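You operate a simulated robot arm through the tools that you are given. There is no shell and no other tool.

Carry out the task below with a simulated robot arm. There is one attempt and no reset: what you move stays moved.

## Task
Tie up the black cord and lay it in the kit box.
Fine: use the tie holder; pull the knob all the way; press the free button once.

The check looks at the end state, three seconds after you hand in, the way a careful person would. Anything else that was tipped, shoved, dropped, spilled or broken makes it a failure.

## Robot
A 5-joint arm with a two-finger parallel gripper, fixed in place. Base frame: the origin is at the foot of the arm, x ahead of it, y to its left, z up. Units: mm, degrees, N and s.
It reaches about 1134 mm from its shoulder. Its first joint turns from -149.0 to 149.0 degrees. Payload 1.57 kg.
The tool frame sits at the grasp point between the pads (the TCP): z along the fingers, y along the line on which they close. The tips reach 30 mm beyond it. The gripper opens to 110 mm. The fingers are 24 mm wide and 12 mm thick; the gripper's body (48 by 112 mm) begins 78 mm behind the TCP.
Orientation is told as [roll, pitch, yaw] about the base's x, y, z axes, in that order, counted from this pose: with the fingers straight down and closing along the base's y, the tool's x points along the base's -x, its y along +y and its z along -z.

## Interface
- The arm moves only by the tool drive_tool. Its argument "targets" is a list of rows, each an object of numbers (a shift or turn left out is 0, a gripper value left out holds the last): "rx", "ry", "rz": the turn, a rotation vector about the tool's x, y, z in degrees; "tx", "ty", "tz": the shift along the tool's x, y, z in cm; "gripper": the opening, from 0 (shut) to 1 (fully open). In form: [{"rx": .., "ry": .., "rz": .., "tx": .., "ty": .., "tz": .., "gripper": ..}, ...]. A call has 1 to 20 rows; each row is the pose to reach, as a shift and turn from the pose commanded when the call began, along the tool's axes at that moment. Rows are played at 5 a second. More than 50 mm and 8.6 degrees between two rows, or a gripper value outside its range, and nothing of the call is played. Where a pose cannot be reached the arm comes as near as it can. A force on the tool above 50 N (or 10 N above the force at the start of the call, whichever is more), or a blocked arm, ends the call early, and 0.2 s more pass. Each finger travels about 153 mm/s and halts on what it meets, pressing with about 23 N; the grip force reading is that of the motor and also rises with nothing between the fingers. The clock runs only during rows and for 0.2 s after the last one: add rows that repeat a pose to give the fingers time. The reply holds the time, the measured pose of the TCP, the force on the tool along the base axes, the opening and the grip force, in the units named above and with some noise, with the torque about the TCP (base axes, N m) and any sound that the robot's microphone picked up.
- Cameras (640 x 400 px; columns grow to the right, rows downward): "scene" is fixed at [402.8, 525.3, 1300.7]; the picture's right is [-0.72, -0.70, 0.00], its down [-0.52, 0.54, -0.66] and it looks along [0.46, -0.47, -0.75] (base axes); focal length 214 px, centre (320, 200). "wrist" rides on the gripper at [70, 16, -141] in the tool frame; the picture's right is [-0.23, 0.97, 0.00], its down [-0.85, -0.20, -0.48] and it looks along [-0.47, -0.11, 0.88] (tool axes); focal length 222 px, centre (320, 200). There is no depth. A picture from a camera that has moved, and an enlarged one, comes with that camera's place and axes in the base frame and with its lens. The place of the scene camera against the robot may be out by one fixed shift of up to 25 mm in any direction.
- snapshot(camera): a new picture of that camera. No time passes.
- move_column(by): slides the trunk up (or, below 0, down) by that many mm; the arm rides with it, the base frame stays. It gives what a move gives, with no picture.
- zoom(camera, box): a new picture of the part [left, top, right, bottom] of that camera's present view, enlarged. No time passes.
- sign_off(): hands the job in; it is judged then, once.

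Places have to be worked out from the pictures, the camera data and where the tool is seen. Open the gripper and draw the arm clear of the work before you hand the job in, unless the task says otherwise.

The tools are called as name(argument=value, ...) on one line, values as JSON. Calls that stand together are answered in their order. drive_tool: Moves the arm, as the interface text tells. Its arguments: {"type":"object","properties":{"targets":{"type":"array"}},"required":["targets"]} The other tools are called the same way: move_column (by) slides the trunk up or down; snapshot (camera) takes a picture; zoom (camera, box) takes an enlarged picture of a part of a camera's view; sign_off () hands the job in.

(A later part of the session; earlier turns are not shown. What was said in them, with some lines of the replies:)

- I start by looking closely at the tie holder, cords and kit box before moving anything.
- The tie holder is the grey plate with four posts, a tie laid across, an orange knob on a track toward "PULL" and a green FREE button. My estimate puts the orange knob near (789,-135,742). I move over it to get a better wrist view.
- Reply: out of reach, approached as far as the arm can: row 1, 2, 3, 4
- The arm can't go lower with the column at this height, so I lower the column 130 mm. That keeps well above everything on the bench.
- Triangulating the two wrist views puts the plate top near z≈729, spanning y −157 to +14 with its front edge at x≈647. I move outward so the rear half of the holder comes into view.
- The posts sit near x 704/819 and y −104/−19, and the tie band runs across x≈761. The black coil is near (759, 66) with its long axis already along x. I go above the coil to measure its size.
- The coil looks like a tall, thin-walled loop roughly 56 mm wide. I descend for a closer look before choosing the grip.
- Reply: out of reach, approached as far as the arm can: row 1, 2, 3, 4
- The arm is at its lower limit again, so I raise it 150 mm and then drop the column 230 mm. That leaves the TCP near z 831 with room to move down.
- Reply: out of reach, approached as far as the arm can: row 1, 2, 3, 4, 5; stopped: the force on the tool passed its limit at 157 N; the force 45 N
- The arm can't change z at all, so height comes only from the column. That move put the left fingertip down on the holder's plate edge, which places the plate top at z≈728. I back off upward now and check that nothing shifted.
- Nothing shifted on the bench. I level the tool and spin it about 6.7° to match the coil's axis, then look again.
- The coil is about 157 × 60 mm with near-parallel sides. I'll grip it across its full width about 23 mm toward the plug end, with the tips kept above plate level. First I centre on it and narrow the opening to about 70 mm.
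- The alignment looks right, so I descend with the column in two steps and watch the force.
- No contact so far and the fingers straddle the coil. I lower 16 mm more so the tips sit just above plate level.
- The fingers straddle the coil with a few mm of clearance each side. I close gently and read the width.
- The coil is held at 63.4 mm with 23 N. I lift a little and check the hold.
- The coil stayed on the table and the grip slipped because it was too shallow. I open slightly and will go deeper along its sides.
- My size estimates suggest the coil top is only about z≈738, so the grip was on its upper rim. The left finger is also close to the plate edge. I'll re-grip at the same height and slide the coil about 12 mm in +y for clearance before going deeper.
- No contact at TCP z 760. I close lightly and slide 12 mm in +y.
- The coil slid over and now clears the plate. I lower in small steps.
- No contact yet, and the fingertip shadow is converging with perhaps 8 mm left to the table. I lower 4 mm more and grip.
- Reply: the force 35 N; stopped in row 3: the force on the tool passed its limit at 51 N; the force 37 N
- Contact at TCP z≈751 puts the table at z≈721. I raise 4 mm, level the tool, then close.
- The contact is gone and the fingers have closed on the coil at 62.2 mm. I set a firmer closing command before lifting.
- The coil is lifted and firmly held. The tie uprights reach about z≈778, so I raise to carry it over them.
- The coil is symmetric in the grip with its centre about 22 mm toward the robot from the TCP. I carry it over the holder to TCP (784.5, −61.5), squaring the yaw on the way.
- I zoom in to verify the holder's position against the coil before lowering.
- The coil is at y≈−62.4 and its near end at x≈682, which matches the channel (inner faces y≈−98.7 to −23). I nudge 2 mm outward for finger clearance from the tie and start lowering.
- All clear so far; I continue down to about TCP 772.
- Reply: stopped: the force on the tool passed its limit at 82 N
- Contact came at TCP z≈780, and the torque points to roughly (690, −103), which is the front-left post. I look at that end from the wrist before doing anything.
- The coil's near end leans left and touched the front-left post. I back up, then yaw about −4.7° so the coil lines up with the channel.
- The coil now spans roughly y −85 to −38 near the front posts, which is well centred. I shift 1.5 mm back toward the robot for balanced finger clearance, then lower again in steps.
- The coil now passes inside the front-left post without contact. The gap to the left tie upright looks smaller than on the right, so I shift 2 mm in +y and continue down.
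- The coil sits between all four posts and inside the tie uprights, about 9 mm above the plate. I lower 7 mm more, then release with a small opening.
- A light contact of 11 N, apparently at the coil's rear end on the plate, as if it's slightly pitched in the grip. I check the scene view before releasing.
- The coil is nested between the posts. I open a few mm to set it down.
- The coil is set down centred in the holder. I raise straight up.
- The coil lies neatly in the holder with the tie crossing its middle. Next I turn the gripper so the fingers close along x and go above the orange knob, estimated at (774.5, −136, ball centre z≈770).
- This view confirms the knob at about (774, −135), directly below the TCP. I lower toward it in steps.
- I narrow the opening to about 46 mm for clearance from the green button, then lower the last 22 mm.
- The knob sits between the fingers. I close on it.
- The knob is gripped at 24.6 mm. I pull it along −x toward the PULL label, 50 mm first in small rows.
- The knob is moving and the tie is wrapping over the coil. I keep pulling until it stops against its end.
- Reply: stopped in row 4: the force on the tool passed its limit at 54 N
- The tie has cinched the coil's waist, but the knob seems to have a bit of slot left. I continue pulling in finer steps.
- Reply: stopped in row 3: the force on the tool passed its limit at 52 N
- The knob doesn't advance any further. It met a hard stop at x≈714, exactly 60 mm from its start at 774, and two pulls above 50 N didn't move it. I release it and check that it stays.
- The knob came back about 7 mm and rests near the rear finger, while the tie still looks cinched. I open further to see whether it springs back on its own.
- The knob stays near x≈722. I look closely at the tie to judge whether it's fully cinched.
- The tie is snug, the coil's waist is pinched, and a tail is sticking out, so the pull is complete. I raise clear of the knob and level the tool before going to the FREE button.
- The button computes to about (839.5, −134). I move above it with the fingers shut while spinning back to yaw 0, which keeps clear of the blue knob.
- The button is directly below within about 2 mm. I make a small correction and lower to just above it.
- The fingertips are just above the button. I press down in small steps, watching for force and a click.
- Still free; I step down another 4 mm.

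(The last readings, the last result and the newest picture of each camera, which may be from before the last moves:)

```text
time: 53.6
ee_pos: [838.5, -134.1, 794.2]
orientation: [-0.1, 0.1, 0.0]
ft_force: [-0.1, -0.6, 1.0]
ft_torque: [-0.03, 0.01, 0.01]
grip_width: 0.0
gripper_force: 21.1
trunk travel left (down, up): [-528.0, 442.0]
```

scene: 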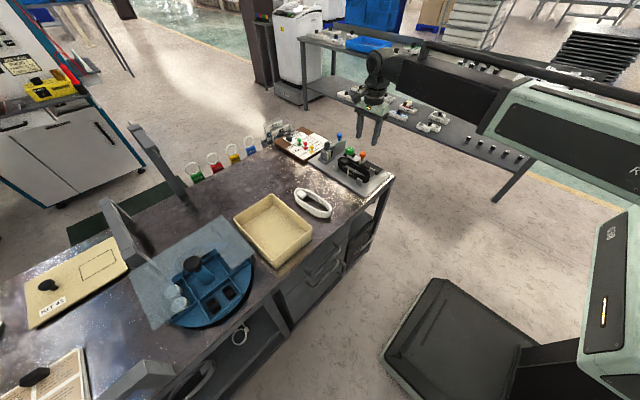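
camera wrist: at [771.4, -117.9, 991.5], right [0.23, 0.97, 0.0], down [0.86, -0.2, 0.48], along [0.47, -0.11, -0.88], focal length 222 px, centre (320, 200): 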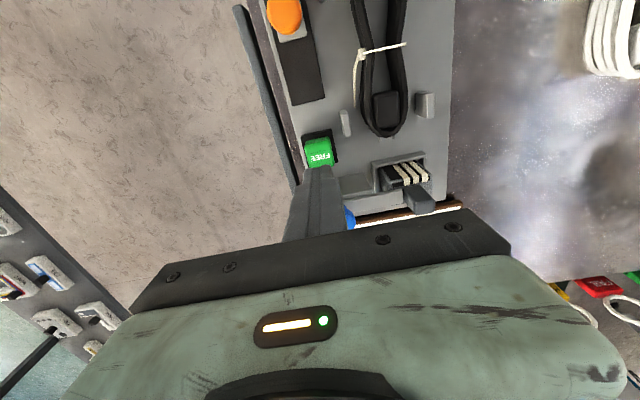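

No clear contact yet, so I go down 3 mm more.

move_column(by=-3)

```text
time: 54.1
ee_pos: [838.7, -135.0, 790.6]
orientation: [-0.1, 0.0, 0.1]
ft_force: [0.8, -0.5, 1.9]
ft_torque: [0.01, -0.01, -0.03]
grip_width: 0.0
gripper_force: 21.4
trunk travel left (down, up): [-525.0, 445.0]
```

There may be faint contact (about 2 N). I continue in 2 mm steps.

move_column(by=-2)

zoom(camera="scene", box=[325, 130, 385, 180])

```text
time: 54.6
ee_pos: [838.9, -133.9, 789.0]
orientation: [-0.1, 0.0, 0.0]
ft_force: [1.5, -0.5, 3.5]
ft_torque: [0.0, -0.03, -0.01]
grip_width: 0.1
gripper_force: 20.9
trunk travel left (down, up): [-523.0, 447.0]
heard: click
```

```text
8.00 times, centred on (355, 155) of scene
camera zoom: at [402.8, 525.3, 1300.7], right [-0.72, -0.7, 0.0], down [-0.52, 0.54, -0.66], along [0.46, -0.47, -0.75], focal length 1716 px, centre (40, 560)
```

zoom: 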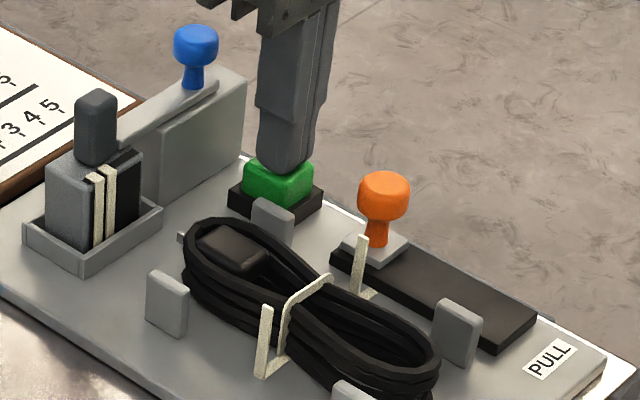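

A click was heard. The knob returned, a new tie was fed, and the coil keeps its own tie. I raise straight up so the button is pressed only once.

move_column(by=70)

drive_tool(targets=[{"tx": 0.8, "ty": 1.2, "gripper": 0.4}, {"tx": 1.8, "ty": 3, "gripper": 0.8}, {"tx": 2.8, "ty": 5, "gripper": 1.0}, {"tx": 4, "ty": 7.3, "gripper": 1.0}, {"tx": 4, "ty": 7.3, "gripper": 1.0}])

snapshot(camera="wrist")

zoom(camera="wrist", box=[200, 0, 440, 150])

zoom(camera="scene", box=[325, 130, 385, 190])

```text
time: 55.7
ee_pos: [839.9, -133.9, 858.8]
orientation: [-0.1, 0.1, 0.0]
ft_force: [0.3, 0.6, -0.5]
ft_torque: [0.02, 0.0, -0.04]
grip_width: 0.0
gripper_force: 21.0
trunk travel left (down, up): [-593.0, 377.0]
```

```text
time: 56.9
ee_pos: [798.5, -62.3, 859.9]
orientation: [-0.1, 0.1, 0.1]
ft_force: [-0.3, -0.2, 0.4]
ft_torque: [0.02, 0.03, 0.01]
grip_width: 110.1
gripper_force: 0.1
trunk travel left (down, up): [-593.0, 377.0]
```

```text
taken
camera wrist: at [729.3, -45.8, 1001.6], right [0.23, 0.97, 0.0], down [0.85, -0.2, 0.48], along [0.47, -0.11, -0.88], focal length 222 px, centre (320, 200)
```

wrist: 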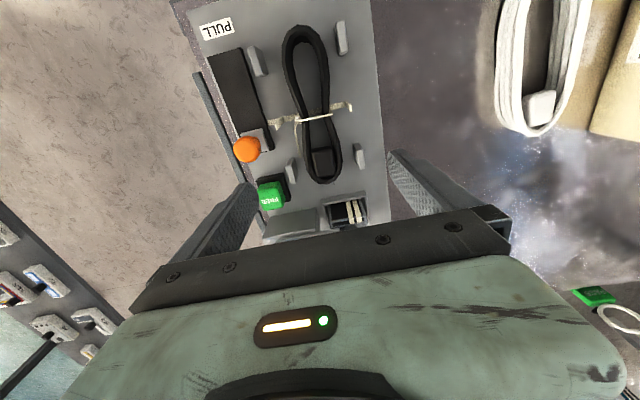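

```text
2.67 times, centred on (320, 75) of wrist
camera zoom: at [729.3, -45.8, 1001.6], right [0.23, 0.97, 0.0], down [0.85, -0.2, 0.48], along [0.47, -0.11, -0.88], focal length 592 px, centre (320, 533)
```

zoom: 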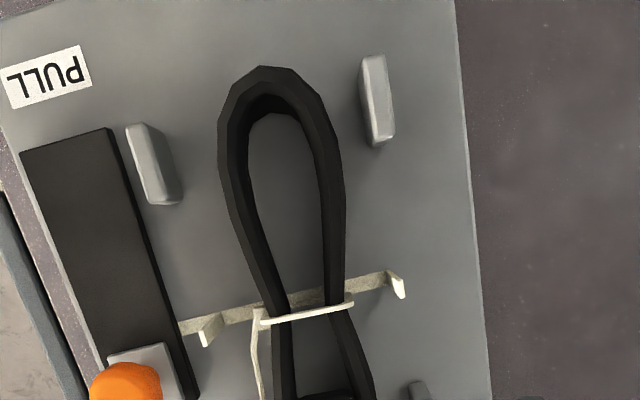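

```text
6.67 times, centred on (355, 160) of scene
camera zoom: at [402.8, 525.3, 1300.7], right [-0.72, -0.7, 0.0], down [-0.52, 0.54, -0.66], along [0.46, -0.47, -0.75], focal length 1430 px, centre (87, 467)
```

zoom: 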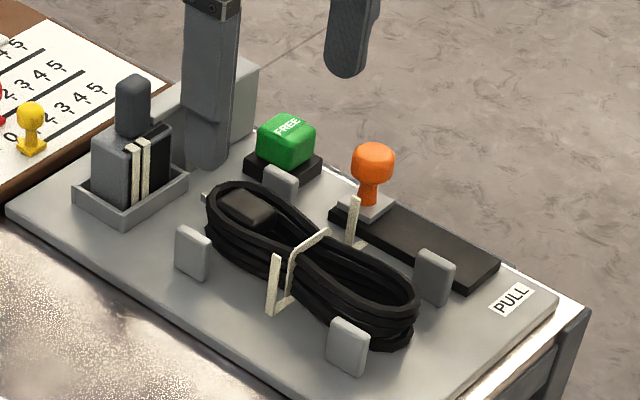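

The waist is about 36 mm wide at y≈−59, and the tie's tail lies on the rear-left side, so I'll grip the front half. There the coil is about 40 mm wide at x≈738, between the front posts and the new tie's uprights. I move over that point.

drive_tool(targets=[{"tx": 1.5, "ty": 0.1, "rz": 1.2, "gripper": 0.8}, {"tx": 3, "ty": 0.25, "rz": 2.5, "gripper": 0.6}, {"tx": 4.5, "ty": 0.35, "rz": 4, "gripper": 0.52}, {"tx": 6.05, "ty": 0.45, "rz": 5, "gripper": 0.52}, {"tx": 6.05, "ty": 0.45, "rz": 5, "gripper": 0.52}])

move_column(by=-50)

snapshot(camera="wrist")

zoom(camera="wrist", box=[200, 70, 440, 220])

zoom(camera="scene", box=[325, 130, 395, 190])

```text
time: 58.1
ee_pos: [738.1, -57.4, 858.8]
orientation: [-0.2, 0.1, -5.1]
ft_force: [0.2, 0.0, 0.0]
ft_torque: [0.02, -0.01, -0.02]
grip_width: 57.3
gripper_force: 0.0
trunk travel left (down, up): [-593.0, 377.0]
```

```text
time: 59.0
ee_pos: [739.6, -57.6, 809.4]
orientation: [-0.2, 0.0, -5.0]
ft_force: [0.2, 0.0, -0.3]
ft_torque: [-0.03, 0.0, 0.01]
grip_width: 57.1
gripper_force: 0.1
trunk travel left (down, up): [-543.0, 427.0]
```

```text
taken
camera wrist: at [670.1, -35.6, 951.6], right [0.31, 0.95, 0.0], down [0.83, -0.27, 0.48], along [0.45, -0.15, -0.88], focal length 222 px, centre (320, 200)
```

wrist: 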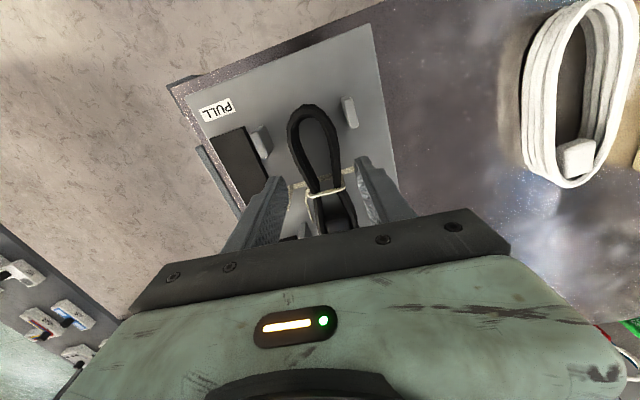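

```text
2.67 times, centred on (320, 145) of wrist
camera zoom: at [670.1, -35.6, 951.6], right [0.31, 0.95, 0.0], down [0.83, -0.27, 0.48], along [0.45, -0.15, -0.88], focal length 592 px, centre (320, 347)
```

zoom: 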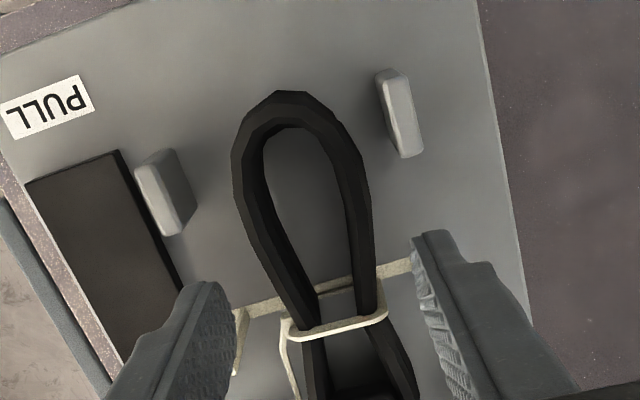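

```text
6.67 times, centred on (360, 160) of scene
camera zoom: at [402.8, 525.3, 1300.7], right [-0.72, -0.7, 0.0], down [-0.52, 0.54, -0.66], along [0.46, -0.47, -0.75], focal length 1430 px, centre (53, 467)
```

zoom: 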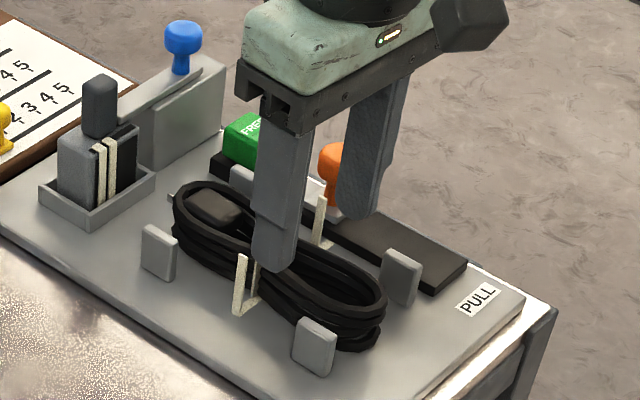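

The coil is centred between the fingers and the tie is 24 mm beyond, so clearances are fine. I shift 1.5 mm toward the robot and descend in steps.

drive_tool(targets=[{"tx": 0.15}, {"tx": 0.15}])

move_column(by=-26)

zoom(camera="wrist", box=[200, 70, 440, 220])

zoom(camera="scene", box=[335, 140, 390, 190])

```text
time: 59.6
ee_pos: [737.3, -58.2, 810.2]
orientation: [-0.1, 0.0, -5.0]
ft_force: [0.1, -0.3, 0.0]
ft_torque: [-0.02, 0.0, 0.01]
grip_width: 57.5
gripper_force: 0.1
trunk travel left (down, up): [-543.0, 427.0]
```

```text
time: 60.2
ee_pos: [736.7, -57.4, 791.3]
orientation: [0.0, -0.3, -5.0]
ft_force: [-0.1, -1.1, 30.2]
ft_torque: [0.23, 0.28, -0.13]
grip_width: 57.0
gripper_force: 0.0
trunk travel left (down, up): [-523.0, 447.0]
stopped: the force on the tool passed its limit at 107 N (the readings are from after the stop); the commanded pose is now the measured one
```

```text
2.67 times, centred on (320, 145) of wrist
camera zoom: at [667.6, -35.7, 933.7], right [0.31, 0.95, 0.0], down [0.83, -0.27, 0.48], along [0.46, -0.15, -0.88], focal length 592 px, centre (320, 347)
```

zoom: 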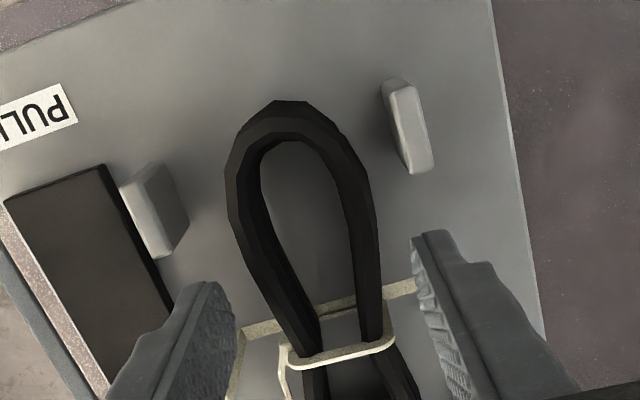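

```text
8.00 times, centred on (362, 165) of scene
camera zoom: at [402.8, 525.3, 1300.7], right [-0.72, -0.7, 0.0], down [-0.52, 0.54, -0.66], along [0.46, -0.47, -0.75], focal length 1716 px, centre (-20, 480)
```

zoom: 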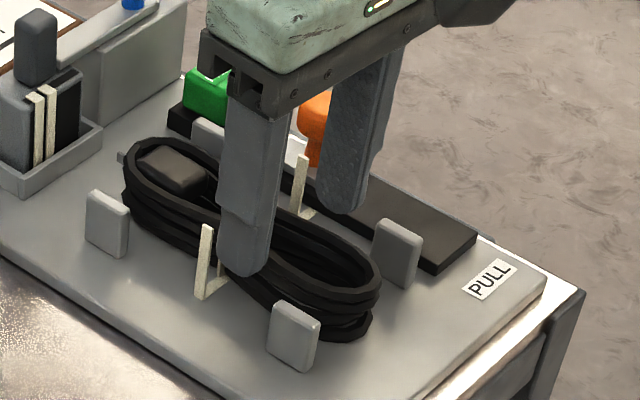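

The fingers stopped on something at tip z≈761, centred under the tool. This suggests the coil's solid body is still about 62 mm wide despite its pinched look. I back off and open wider.

move_column(by=20)

zoom(camera="wrist", box=[200, 70, 440, 220])

zoom(camera="scene", box=[325, 130, 395, 190])

```text
time: 60.9
ee_pos: [738.2, -57.9, 810.4]
orientation: [-0.1, -0.2, -5.0]
ft_force: [-0.4, 0.0, 0.1]
ft_torque: [-0.03, 0.0, 0.01]
grip_width: 57.2
gripper_force: 0.1
trunk travel left (down, up): [-543.0, 427.0]
```

```text
2.67 times, centred on (320, 145) of wrist
camera zoom: at [669.5, -35.8, 951.7], right [0.31, 0.95, 0.0], down [0.83, -0.27, 0.48], along [0.46, -0.15, -0.88], focal length 592 px, centre (320, 347)
```

zoom: 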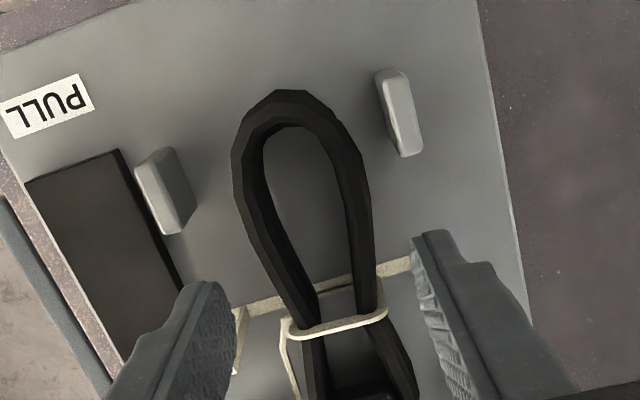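

```text
6.67 times, centred on (360, 160) of scene
camera zoom: at [402.8, 525.3, 1300.7], right [-0.72, -0.7, 0.0], down [-0.52, 0.54, -0.66], along [0.46, -0.47, -0.75], focal length 1430 px, centre (53, 467)
```

zoom: 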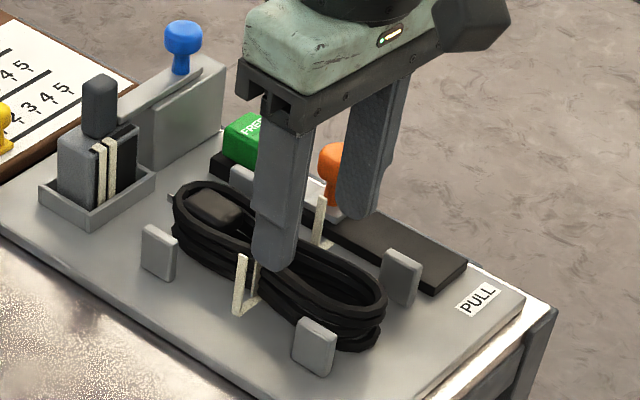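

Nothing moved. I open to about 72 mm, re-centre on the coil's axis and try again in smaller steps.

drive_tool(targets=[{"ry": 0.2, "rz": -2.5, "ty": -0.12, "gripper": 0.66}, {"ry": 0.2, "rz": -2.5, "ty": -0.12, "gripper": 0.66}, {"ry": 0.2, "rz": -2.5, "ty": -0.12, "gripper": 0.66}])

move_column(by=-17)

zoom(camera="wrist", box=[200, 70, 440, 220])

```text
time: 61.7
ee_pos: [739.0, -57.5, 808.7]
orientation: [-0.1, 0.0, -2.6]
ft_force: [-0.3, 0.5, -0.5]
ft_torque: [0.02, 0.02, 0.0]
grip_width: 72.6
gripper_force: 0.2
trunk travel left (down, up): [-543.0, 427.0]
```

```text
time: 62.3
ee_pos: [738.4, -58.8, 793.2]
orientation: [-0.1, 0.0, -2.4]
ft_force: [0.2, -0.1, -0.4]
ft_torque: [0.04, 0.01, 0.02]
grip_width: 72.6
gripper_force: 0.1
trunk travel left (down, up): [-526.0, 444.0]
```

```text
2.67 times, centred on (320, 145) of wrist
camera zoom: at [669.4, -39.7, 935.0], right [0.27, 0.96, 0.0], down [0.85, -0.24, 0.48], along [0.46, -0.13, -0.88], focal length 592 px, centre (320, 347)
```

zoom: 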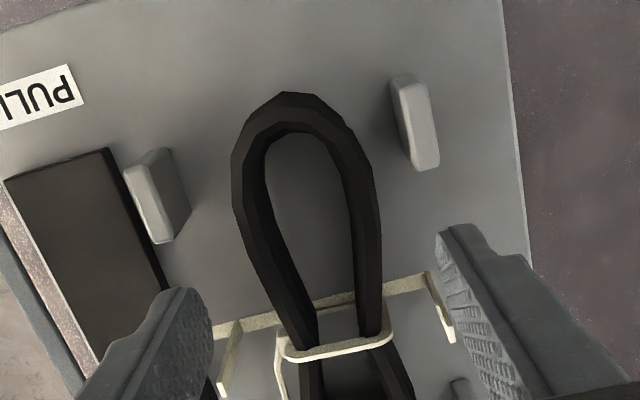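

No contact so far. I shift 2.5 mm toward the robot to balance clearance between tie and posts, then continue down past the earlier contact height.

drive_tool(targets=[{"tx": 0.25}, {"tx": 0.25}])

move_column(by=-6)

```text
time: 62.9
ee_pos: [736.2, -60.1, 792.3]
orientation: [0.0, -0.2, -2.6]
ft_force: [0.8, -0.8, 0.0]
ft_torque: [-0.02, -0.01, 0.01]
grip_width: 72.7
gripper_force: 0.0
trunk travel left (down, up): [-526.0, 444.0]
```

```text
time: 63.5
ee_pos: [735.8, -59.6, 786.3]
orientation: [-0.1, -0.2, -2.5]
ft_force: [0.2, -0.4, -0.3]
ft_torque: [0.0, 0.01, -0.03]
grip_width: 72.7
gripper_force: 0.0
trunk travel left (down, up): [-520.0, 450.0]
```

The fingers passed the earlier contact height freely. I continue down.

move_column(by=-12)

zoom(camera="wrist", box=[200, 70, 440, 220])

zoom(camera="scene", box=[335, 140, 390, 190])

```text
time: 64.1
ee_pos: [735.9, -58.7, 774.7]
orientation: [0.0, -0.1, -2.6]
ft_force: [0.0, 0.0, 0.0]
ft_torque: [-0.01, -0.01, -0.01]
grip_width: 72.8
gripper_force: 0.0
trunk travel left (down, up): [-508.0, 462.0]
```

```text
2.67 times, centred on (320, 145) of wrist
camera zoom: at [666.7, -39.8, 917.0], right [0.27, 0.96, 0.0], down [0.85, -0.24, 0.48], along [0.46, -0.13, -0.88], focal length 592 px, centre (320, 347)
```

zoom: 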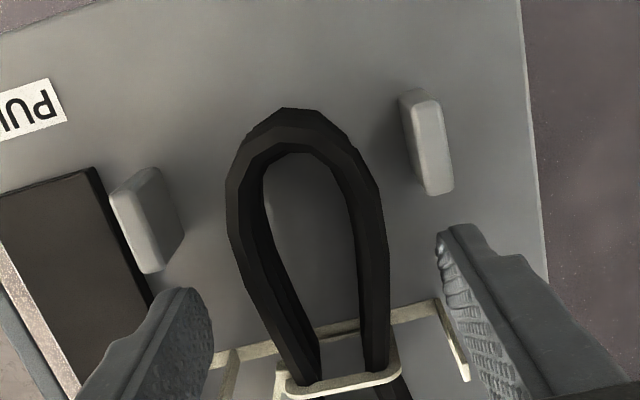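

```text
8.00 times, centred on (362, 165) of scene
camera zoom: at [402.8, 525.3, 1300.7], right [-0.72, -0.7, 0.0], down [-0.52, 0.54, -0.66], along [0.46, -0.47, -0.75], focal length 1716 px, centre (-20, 480)
```

zoom: 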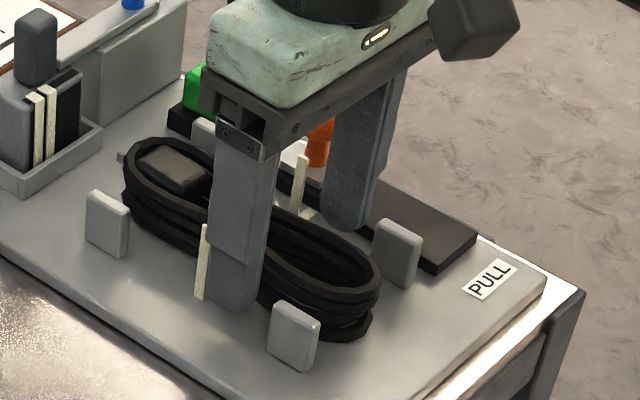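

All clear; I lower 12 mm more so the tips are about 3–4 mm above the plate.

move_column(by=-12)

```text
time: 64.7
ee_pos: [734.8, -58.8, 762.7]
orientation: [-0.1, -0.2, -2.5]
ft_force: [-0.1, 0.1, 0.3]
ft_torque: [0.01, -0.02, -0.02]
grip_width: 72.4
gripper_force: 0.0
trunk travel left (down, up): [-496.0, 474.0]
```

No contact, so I close on the coil.

drive_tool(targets=[{"gripper": 0.6}, {"gripper": 0.55}, {"gripper": 0.48}, {"gripper": 0.4}, {"gripper": 0.32}, {"gripper": 0.25}, {"gripper": 0.25}])

zoom(camera="wrist", box=[200, 70, 440, 220])

zoom(camera="scene", box=[335, 140, 390, 190])

```text
time: 66.3
ee_pos: [735.0, -58.5, 762.5]
orientation: [-0.1, -0.1, -2.4]
ft_force: [-0.5, 1.7, 0.9]
ft_torque: [0.13, 0.0, 0.03]
grip_width: 63.8
gripper_force: 22.9
trunk travel left (down, up): [-496.0, 474.0]
```

```text
2.67 times, centred on (320, 145) of wrist
camera zoom: at [666.7, -39.6, 905.1], right [0.27, 0.96, 0.0], down [0.85, -0.24, 0.48], along [0.46, -0.13, -0.88], focal length 592 px, centre (320, 347)
```

zoom: 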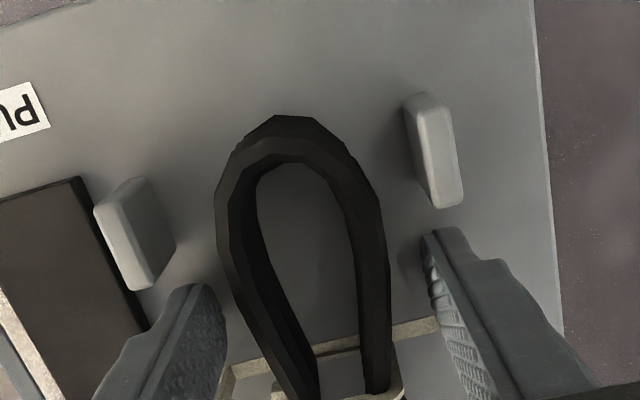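

```text
8.00 times, centred on (362, 165) of scene
camera zoom: at [402.8, 525.3, 1300.7], right [-0.72, -0.7, 0.0], down [-0.52, 0.54, -0.66], along [0.46, -0.47, -0.75], focal length 1716 px, centre (-20, 480)
```

zoom: 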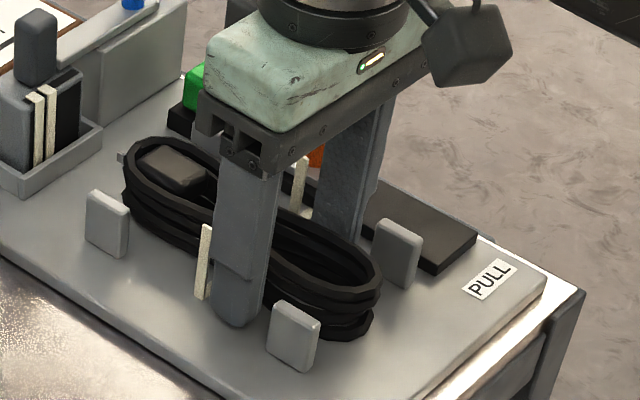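

It grips at 63.8 mm, confirming the solid width. I lift 12 mm and check.

move_column(by=14)

zoom(camera="scene", box=[335, 140, 390, 190])

zoom(camera="wrist", box=[200, 70, 440, 220])

```text
time: 66.9
ee_pos: [737.2, -58.3, 776.0]
orientation: [-0.1, 0.0, -2.5]
ft_force: [0.1, 0.4, -1.3]
ft_torque: [0.01, 0.04, 0.02]
grip_width: 63.4
gripper_force: 22.9
trunk travel left (down, up): [-510.0, 460.0]
```

```text
8.00 times, centred on (362, 165) of scene
camera zoom: at [402.8, 525.3, 1300.7], right [-0.72, -0.7, 0.0], down [-0.52, 0.54, -0.66], along [0.46, -0.47, -0.75], focal length 1716 px, centre (-20, 480)
```

zoom: 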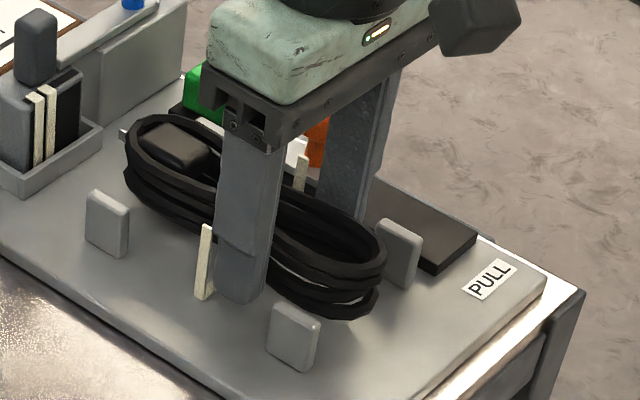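

```text
2.67 times, centred on (320, 145) of wrist
camera zoom: at [666.9, -39.9, 919.0], right [0.27, 0.96, 0.0], down [0.85, -0.24, 0.48], along [0.46, -0.13, -0.88], focal length 592 px, centre (320, 347)
```

zoom: 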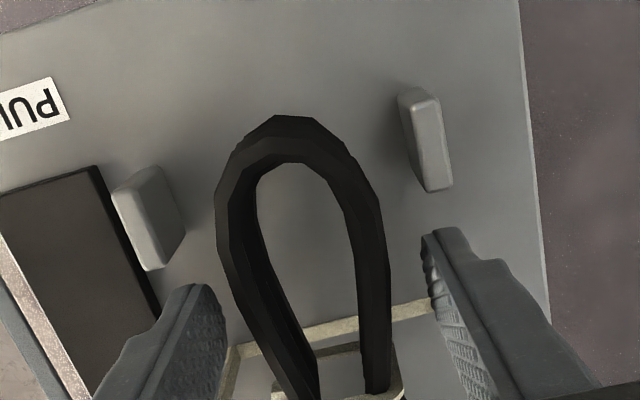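

The coil comes up with the gripper. I raise another 80 mm to clear the tie uprights and the box walls.

move_column(by=30)

move_column(by=60)

snapshot(camera="scene")

snapshot(camera="wrist")

zoom(camera="scene", box=[200, 130, 400, 290])

```text
time: 67.6
ee_pos: [736.8, -58.7, 807.3]
orientation: [-0.1, 0.0, -2.6]
ft_force: [0.4, -0.2, -1.9]
ft_torque: [0.0, 0.03, 0.03]
grip_width: 63.3
gripper_force: 22.9
trunk travel left (down, up): [-540.0, 430.0]
```

```text
time: 68.6
ee_pos: [736.9, -59.3, 866.7]
orientation: [-0.1, -0.1, -2.5]
ft_force: [0.0, -0.2, -0.6]
ft_torque: [0.01, 0.03, 0.0]
grip_width: 63.5
gripper_force: 23.4
trunk travel left (down, up): [-600.0, 370.0]
```

```text
taken
```

scene: 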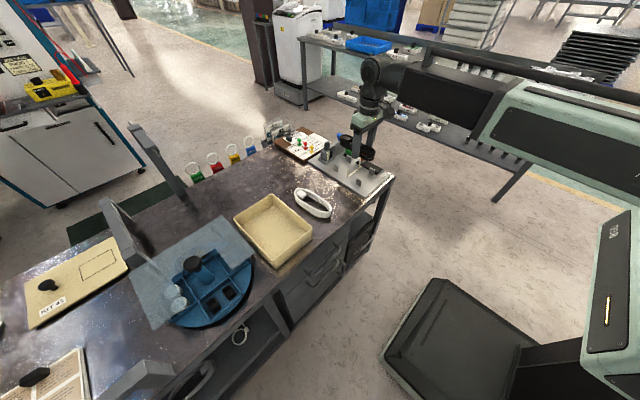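

```text
taken
camera wrist: at [666.9, -39.8, 1008.9], right [0.27, 0.96, 0.0], down [0.85, -0.24, 0.48], along [0.46, -0.13, -0.88], focal length 222 px, centre (320, 200)
```

wrist: 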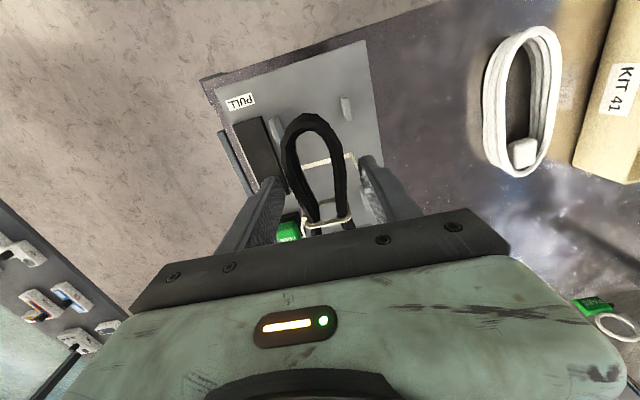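

```text
2.50 times, centred on (300, 210) of scene
camera zoom: at [402.8, 525.3, 1300.7], right [-0.72, -0.7, 0.0], down [-0.52, 0.54, -0.66], along [0.46, -0.47, -0.75], focal length 536 px, centre (370, 175)
```

zoom: 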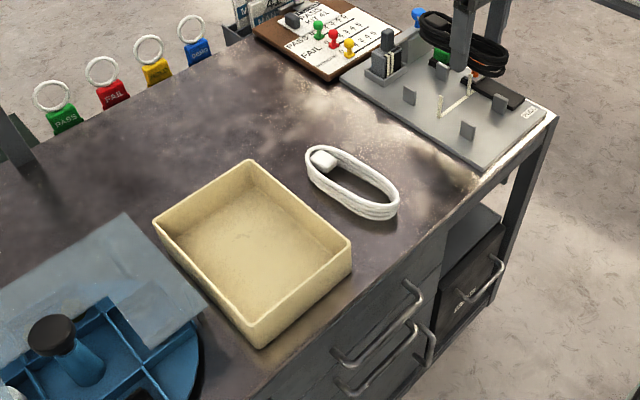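

The tied coil is clear of the holder and the new tie is undisturbed. I carry it at this height toward the tan KIT 41 box to get a good view of it.

drive_tool(targets=[{"ty": 3, "tx": -0.2}, {"ty": 6.5, "tx": -0.5}, {"ty": 10, "tx": -0.8}, {"ty": 13.5, "tx": -1.0}, {"ty": 17, "tx": -1.3}, {"ty": 20.5, "tx": -1.6}, {"ty": 24, "tx": -1.8}, {"ty": 26.5, "tx": -2.0}, {"ty": 28, "tx": -2.0}, {"ty": 28, "tx": -2.0}])

snapshot(camera="wrist")

zoom(camera="scene", box=[200, 130, 400, 290])

```text
time: 70.8
ee_pos: [768.1, 219.6, 866.7]
orientation: [-0.1, 0.0, -2.5]
ft_force: [0.4, 0.5, -1.4]
ft_torque: [0.01, 0.04, 0.03]
grip_width: 63.6
gripper_force: 22.7
trunk travel left (down, up): [-600.0, 370.0]
```

```text
taken
camera wrist: at [698.5, 239.0, 1008.9], right [0.27, 0.96, 0.0], down [0.85, -0.24, 0.48], along [0.46, -0.13, -0.88], focal length 222 px, centre (320, 200)
```

wrist: 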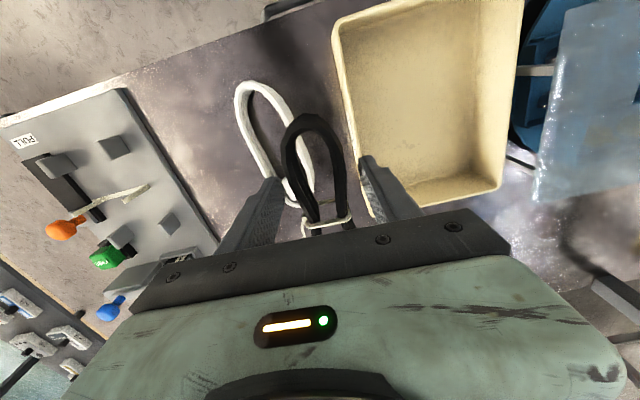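

```text
2.50 times, centred on (300, 210) of scene
camera zoom: at [402.8, 525.3, 1300.7], right [-0.72, -0.7, 0.0], down [-0.52, 0.54, -0.66], along [0.46, -0.47, -0.75], focal length 536 px, centre (370, 175)
```

zoom: 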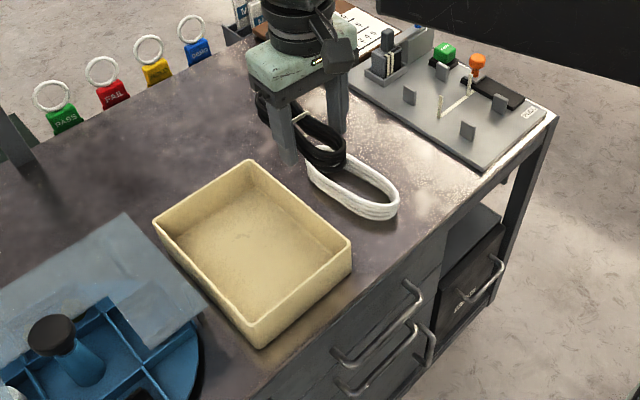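

The box rim computes to x≈662–872 and y≈264–417, which is big enough for the coil lengthwise along x. I move so the coil centre is over the box centre, with TCP at (741, 340).

drive_tool(targets=[{"ty": 2, "tx": 0.5, "rz": -0.5}, {"ty": 5, "tx": 1.3, "rz": -1}, {"ty": 8, "tx": 2.2, "rz": -1.7}, {"ty": 10.5, "tx": 2.9, "rz": -2.2}, {"ty": 11.9, "tx": 3.23, "rz": -2.5}, {"ty": 11.9, "tx": 3.23, "rz": -2.5}, {"ty": 11.9, "tx": 3.23, "rz": -2.5}])

snapshot(camera="wrist")

zoom(camera="scene", box=[180, 130, 380, 290])

```text
time: 72.4
ee_pos: [741.0, 341.1, 867.0]
orientation: [-0.1, 0.0, 0.0]
ft_force: [-0.7, 0.7, -2.1]
ft_torque: [0.01, 0.04, 0.02]
grip_width: 63.4
gripper_force: 23.1
trunk travel left (down, up): [-600.0, 370.0]
```

```text
taken
camera wrist: at [671.1, 356.5, 1008.9], right [0.23, 0.97, 0.0], down [0.85, -0.2, 0.48], along [0.47, -0.11, -0.88], focal length 222 px, centre (320, 200)
```

wrist: 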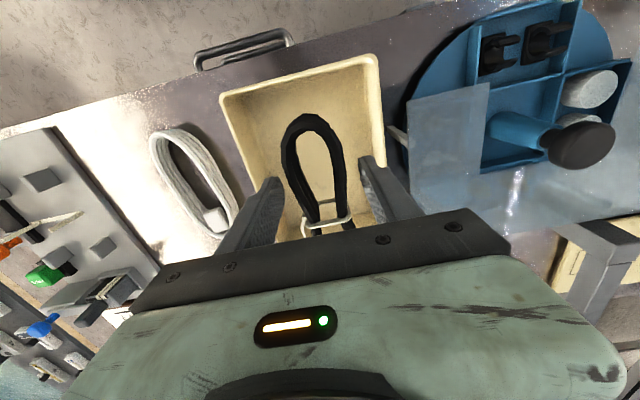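

```text
2.50 times, centred on (280, 210) of scene
camera zoom: at [402.8, 525.3, 1300.7], right [-0.72, -0.7, 0.0], down [-0.52, 0.54, -0.66], along [0.46, -0.47, -0.75], focal length 536 px, centre (420, 175)
```

zoom: 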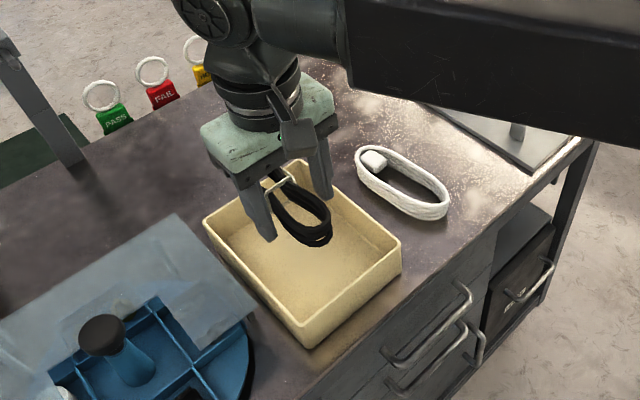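

The coil is over the box with about 25 mm to spare at both ends. I shift 4 mm toward −y to centre it and start lowering.

drive_tool(targets=[{"ty": -0.4}, {"ty": -0.4}])

move_column(by=-55)

snapshot(camera="wrist")

zoom(camera="scene", box=[180, 130, 380, 290])

```text
time: 73.0
ee_pos: [740.7, 337.3, 866.4]
orientation: [0.0, 0.0, -0.1]
ft_force: [0.3, -0.4, -2.4]
ft_torque: [0.02, 0.08, -0.02]
grip_width: 63.7
gripper_force: 23.1
trunk travel left (down, up): [-600.0, 370.0]
```

```text
time: 74.0
ee_pos: [740.8, 336.5, 811.5]
orientation: [-0.1, 0.0, 0.0]
ft_force: [-0.9, 0.4, -1.4]
ft_torque: [0.01, 0.01, -0.01]
grip_width: 63.7
gripper_force: 23.1
trunk travel left (down, up): [-545.0, 425.0]
```

```text
taken
camera wrist: at [671.0, 352.8, 953.9], right [0.23, 0.97, 0.0], down [0.85, -0.2, 0.48], along [0.47, -0.11, -0.88], focal length 222 px, centre (320, 200)
```

wrist: 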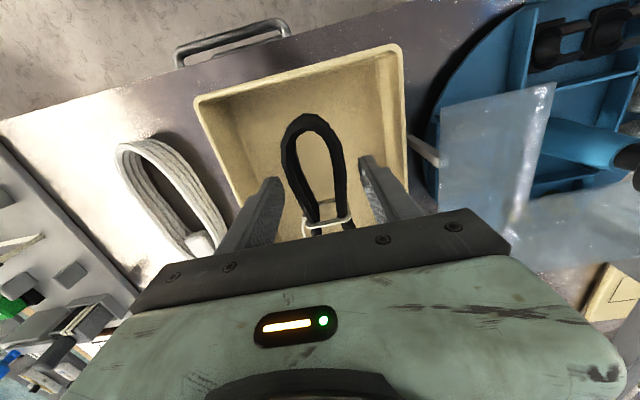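

```text
2.50 times, centred on (280, 210) of scene
camera zoom: at [402.8, 525.3, 1300.7], right [-0.72, -0.7, 0.0], down [-0.52, 0.54, -0.66], along [0.46, -0.47, -0.75], focal length 536 px, centre (420, 175)
```

zoom: 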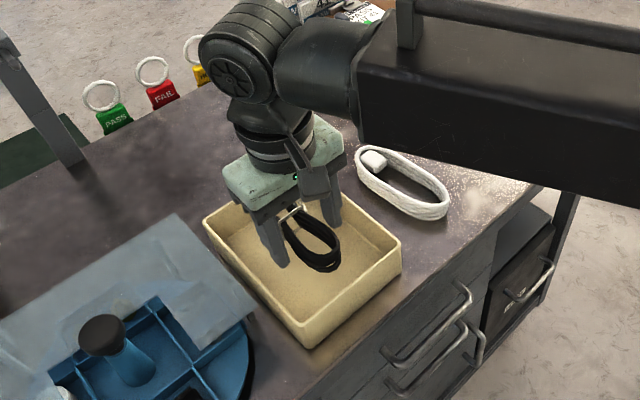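

Well centred and clear of the walls; I continue lowering.

move_column(by=-32)

zoom(camera="scene", box=[230, 150, 350, 270])

zoom(camera="wrist", box=[160, 20, 460, 220])

```text
time: 74.8
ee_pos: [741.0, 336.2, 779.4]
orientation: [-0.2, 0.0, 0.0]
ft_force: [-0.1, -0.4, -1.3]
ft_torque: [-0.02, 0.04, 0.01]
grip_width: 63.6
gripper_force: 23.2
trunk travel left (down, up): [-513.0, 457.0]
```

```text
3.33 times, centred on (290, 210) of scene
camera zoom: at [402.8, 525.3, 1300.7], right [-0.72, -0.7, 0.0], down [-0.52, 0.54, -0.66], along [0.46, -0.47, -0.75], focal length 715 px, centre (420, 167)
```

zoom: 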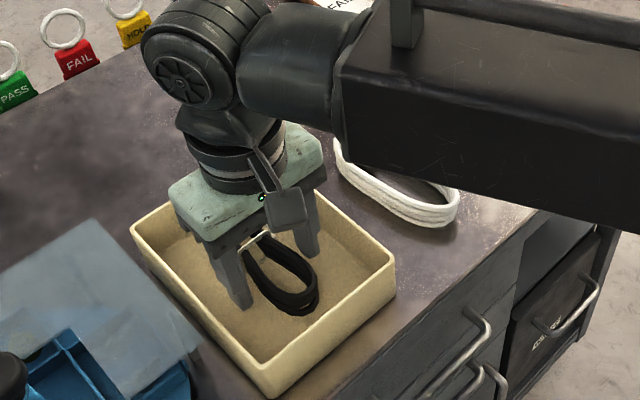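

```text
2.00 times, centred on (310, 120) of wrist
camera zoom: at [671.0, 352.8, 921.9], right [0.23, 0.97, 0.0], down [0.85, -0.2, 0.48], along [0.47, -0.11, -0.88], focal length 444 px, centre (340, 360)
```

zoom: 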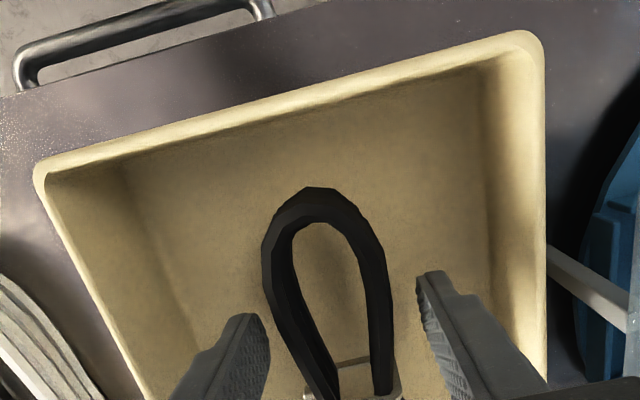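

The coil is inside the box walls. I lower in small steps until it touches the floor.

move_column(by=-10)

```text
time: 75.3
ee_pos: [741.7, 336.7, 770.8]
orientation: [-0.1, 0.0, 0.0]
ft_force: [0.2, 0.6, -1.6]
ft_torque: [0.0, 0.03, 0.02]
grip_width: 63.7
gripper_force: 22.7
trunk travel left (down, up): [-503.0, 467.0]
```

Not on the floor yet; down 5 mm more.

move_column(by=-5)

```text
time: 75.9
ee_pos: [741.0, 337.4, 764.4]
orientation: [-0.2, 0.0, 0.0]
ft_force: [-0.9, 0.3, -1.8]
ft_torque: [-0.04, 0.04, 0.0]
grip_width: 63.4
gripper_force: 23.0
trunk travel left (down, up): [-498.0, 472.0]
```

Still hanging free; another 3 mm.

move_column(by=-3)

```text
time: 76.4
ee_pos: [740.8, 336.5, 762.0]
orientation: [-0.1, 0.0, 0.1]
ft_force: [0.8, -1.0, -1.8]
ft_torque: [-0.01, 0.05, -0.01]
grip_width: 63.2
gripper_force: 22.8
trunk travel left (down, up): [-495.0, 475.0]
```

Coil bottom should be near z≈728. I go down 2 mm more.

move_column(by=-2)

```text
time: 76.9
ee_pos: [741.0, 336.4, 760.1]
orientation: [-0.2, 0.0, 0.0]
ft_force: [0.1, 0.1, -2.0]
ft_torque: [0.01, 0.02, 0.01]
grip_width: 63.6
gripper_force: 23.0
trunk travel left (down, up): [-493.0, 477.0]
```

Still free hanging, so one more 2 mm step.

move_column(by=-2)

```text
time: 77.4
ee_pos: [741.2, 336.8, 759.2]
orientation: [-0.1, -0.2, 0.0]
ft_force: [6.5, 2.0, 17.8]
ft_torque: [0.12, -0.08, 0.0]
grip_width: 63.4
gripper_force: 23.0
trunk travel left (down, up): [-491.0, 479.0]
```

The coil has reached the box floor (about 18 N). I release gently.

drive_tool(targets=[{"gripper": 0.6}, {"gripper": 0.65}, {"gripper": 0.7}, {"gripper": 0.75}, {"gripper": 0.75}, {"gripper": 0.75}])

zoom(camera="wrist", box=[160, 20, 460, 220])

```text
time: 78.8
ee_pos: [740.9, 337.7, 758.5]
orientation: [0.0, -0.2, 0.0]
ft_force: [0.7, -0.7, -0.1]
ft_torque: [0.04, 0.03, 0.0]
grip_width: 82.6
gripper_force: 0.0
trunk travel left (down, up): [-491.0, 479.0]
```

```text
2.00 times, centred on (310, 120) of wrist
camera zoom: at [670.9, 352.8, 900.0], right [0.23, 0.97, 0.0], down [0.85, -0.2, 0.48], along [0.47, -0.11, -0.88], focal length 444 px, centre (340, 360)
```

zoom: 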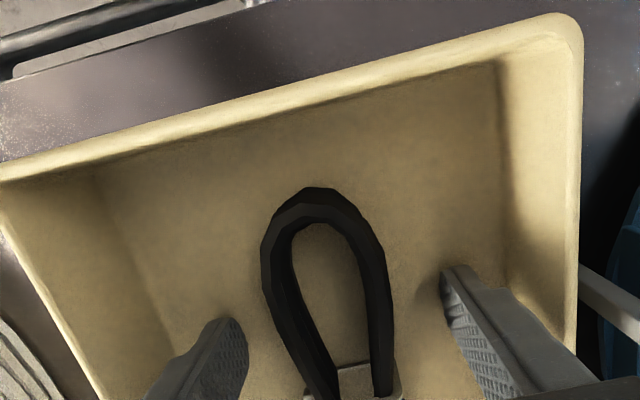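

The coil is released and resting in the box. I raise straight out and check everything.

move_column(by=30)

move_column(by=120)

snapshot(camera="wrist")

zoom(camera="scene", box=[180, 120, 400, 290])

```text
time: 79.6
ee_pos: [741.0, 337.4, 788.4]
orientation: [-0.2, -0.1, 0.0]
ft_force: [0.1, -0.8, 0.1]
ft_torque: [-0.01, -0.03, -0.01]
grip_width: 82.5
gripper_force: 0.0
trunk travel left (down, up): [-521.0, 449.0]
```

```text
time: 81.1
ee_pos: [740.6, 336.6, 907.1]
orientation: [-0.1, 0.0, 0.1]
ft_force: [0.2, 0.2, -0.8]
ft_torque: [0.02, 0.0, -0.02]
grip_width: 82.5
gripper_force: 0.1
trunk travel left (down, up): [-641.0, 329.0]
```

```text
taken
camera wrist: at [671.0, 352.8, 1049.9], right [0.23, 0.97, 0.0], down [0.85, -0.2, 0.48], along [0.47, -0.11, -0.88], focal length 222 px, centre (320, 200)
```

wrist: 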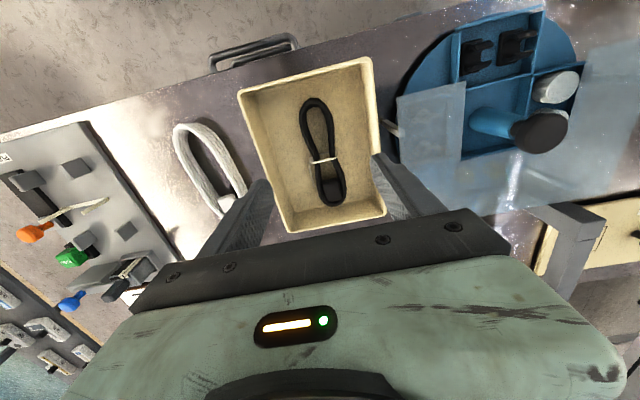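

```text
2.35 times, centred on (290, 205) of scene
camera zoom: at [402.8, 525.3, 1300.7], right [-0.72, -0.7, 0.0], down [-0.52, 0.54, -0.66], along [0.46, -0.47, -0.75], focal length 505 px, centre (391, 188)
```

zoom: 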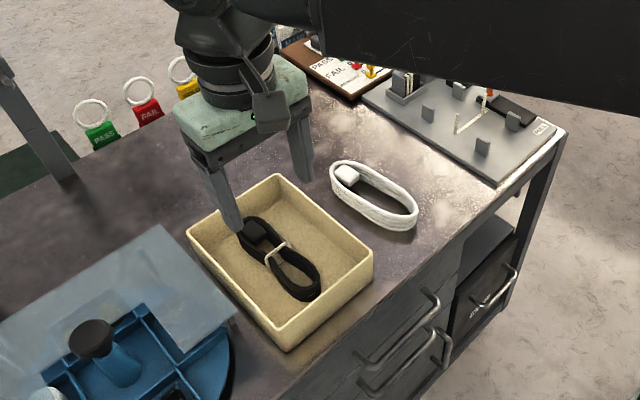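

The tied black cord lies flat in the kit box. I raise further and draw the arm back clear of the work.

move_column(by=120)

drive_tool(targets=[{"tx": 2, "ty": -2, "gripper": 0.9}, {"tx": 4.5, "ty": -5, "gripper": 1.0}, {"tx": 7, "ty": -8.5}, {"tx": 9, "ty": -12}, {"tx": 11, "ty": -15.5}, {"tx": 13, "ty": -19}, {"tx": 15, "ty": -22.5}, {"tx": 17, "ty": -26}, {"tx": 18, "ty": -29}, {"tx": 18, "ty": -31}, {"tx": 18, "ty": -31}])

snapshot(camera="scene")

zoom(camera="scene", box=[200, 120, 400, 290])

snapshot(camera="wrist")

```text
time: 82.6
ee_pos: [741.5, 336.8, 1027.1]
orientation: [-0.2, -0.1, 0.0]
ft_force: [0.5, 0.4, -0.3]
ft_torque: [-0.01, 0.0, 0.02]
grip_width: 82.9
gripper_force: 0.2
trunk travel left (down, up): [-761.0, 209.0]
```

```text
time: 85.0
ee_pos: [573.7, 27.0, 1028.0]
orientation: [-0.1, 0.0, 0.0]
ft_force: [0.3, -0.1, -1.3]
ft_torque: [-0.02, 0.0, 0.01]
grip_width: 109.7
gripper_force: 0.0
out of reach, approached as far as the arm can: row 9, 10, 11
trunk travel left (down, up): [-761.0, 209.0]
```

```text
taken
```

scene: 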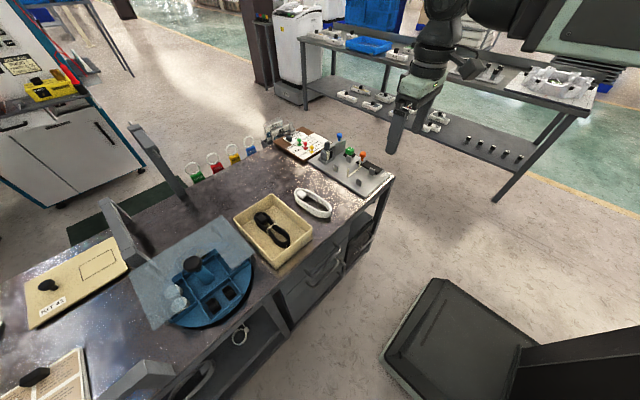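

```text
2.35 times, centred on (300, 205) of scene
camera zoom: at [402.8, 525.3, 1300.7], right [-0.72, -0.7, 0.0], down [-0.52, 0.54, -0.66], along [0.46, -0.47, -0.75], focal length 505 px, centre (367, 188)
```

zoom: 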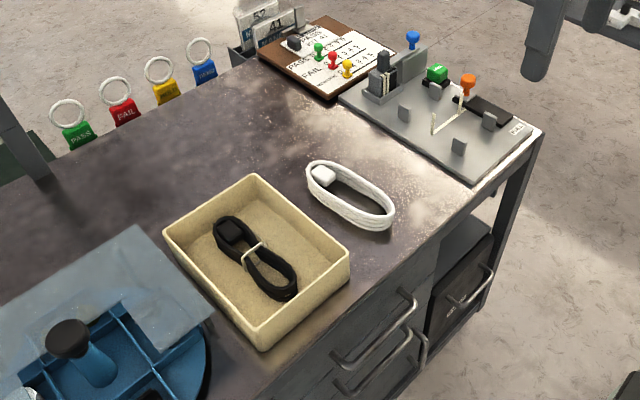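

```text
taken
camera wrist: at [503.4, 43.1, 1170.2], right [0.23, 0.97, 0.0], down [0.86, -0.2, 0.48], along [0.47, -0.11, -0.88], focal length 222 px, centre (320, 200)
```

wrist: 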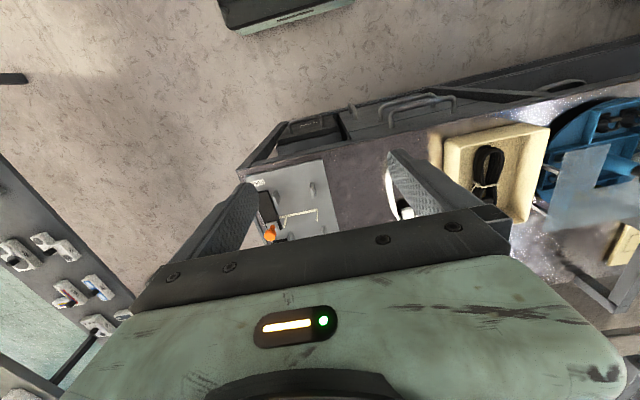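

The tied black cord lies flat in the KIT 41 box and the holder has reset with a new tie. Everything else looks to be in its original place, and the arm is clear with the gripper open, so I hand in.

sign_off()

```text
The job is handed in.
```

The black cord is tied and lying flat in the KIT 41 box. I handed the job in, but no result has come back, so I can't say whether it passed.

- **Tie holder:** the coil went between the four posts. I pulled the knob until it hit a hard stop about 60 mm from its start, and the tie cinched round the coil's middle.
- **FREE button:** pressed once, with one click. The knob went back and the holder fed a new tie, leaving two spares on the rack.
- **Finish:** the gripper is open and the arm is drawn back clear of the bench.

There were four unplanned hard contacts on the way. The hardest, at 157 N, was a fingertip landing on the edge of the holder plate. Fingertips also pressed on the bench at about 51 N, the coil hit the front-left post at 82 N, and the fingers landed on the tied coil at 107 N. I also slid the coil about 12 mm along the bench to get a better grip. In the last pictures nothing else on the bench looks moved, tipped or damaged.
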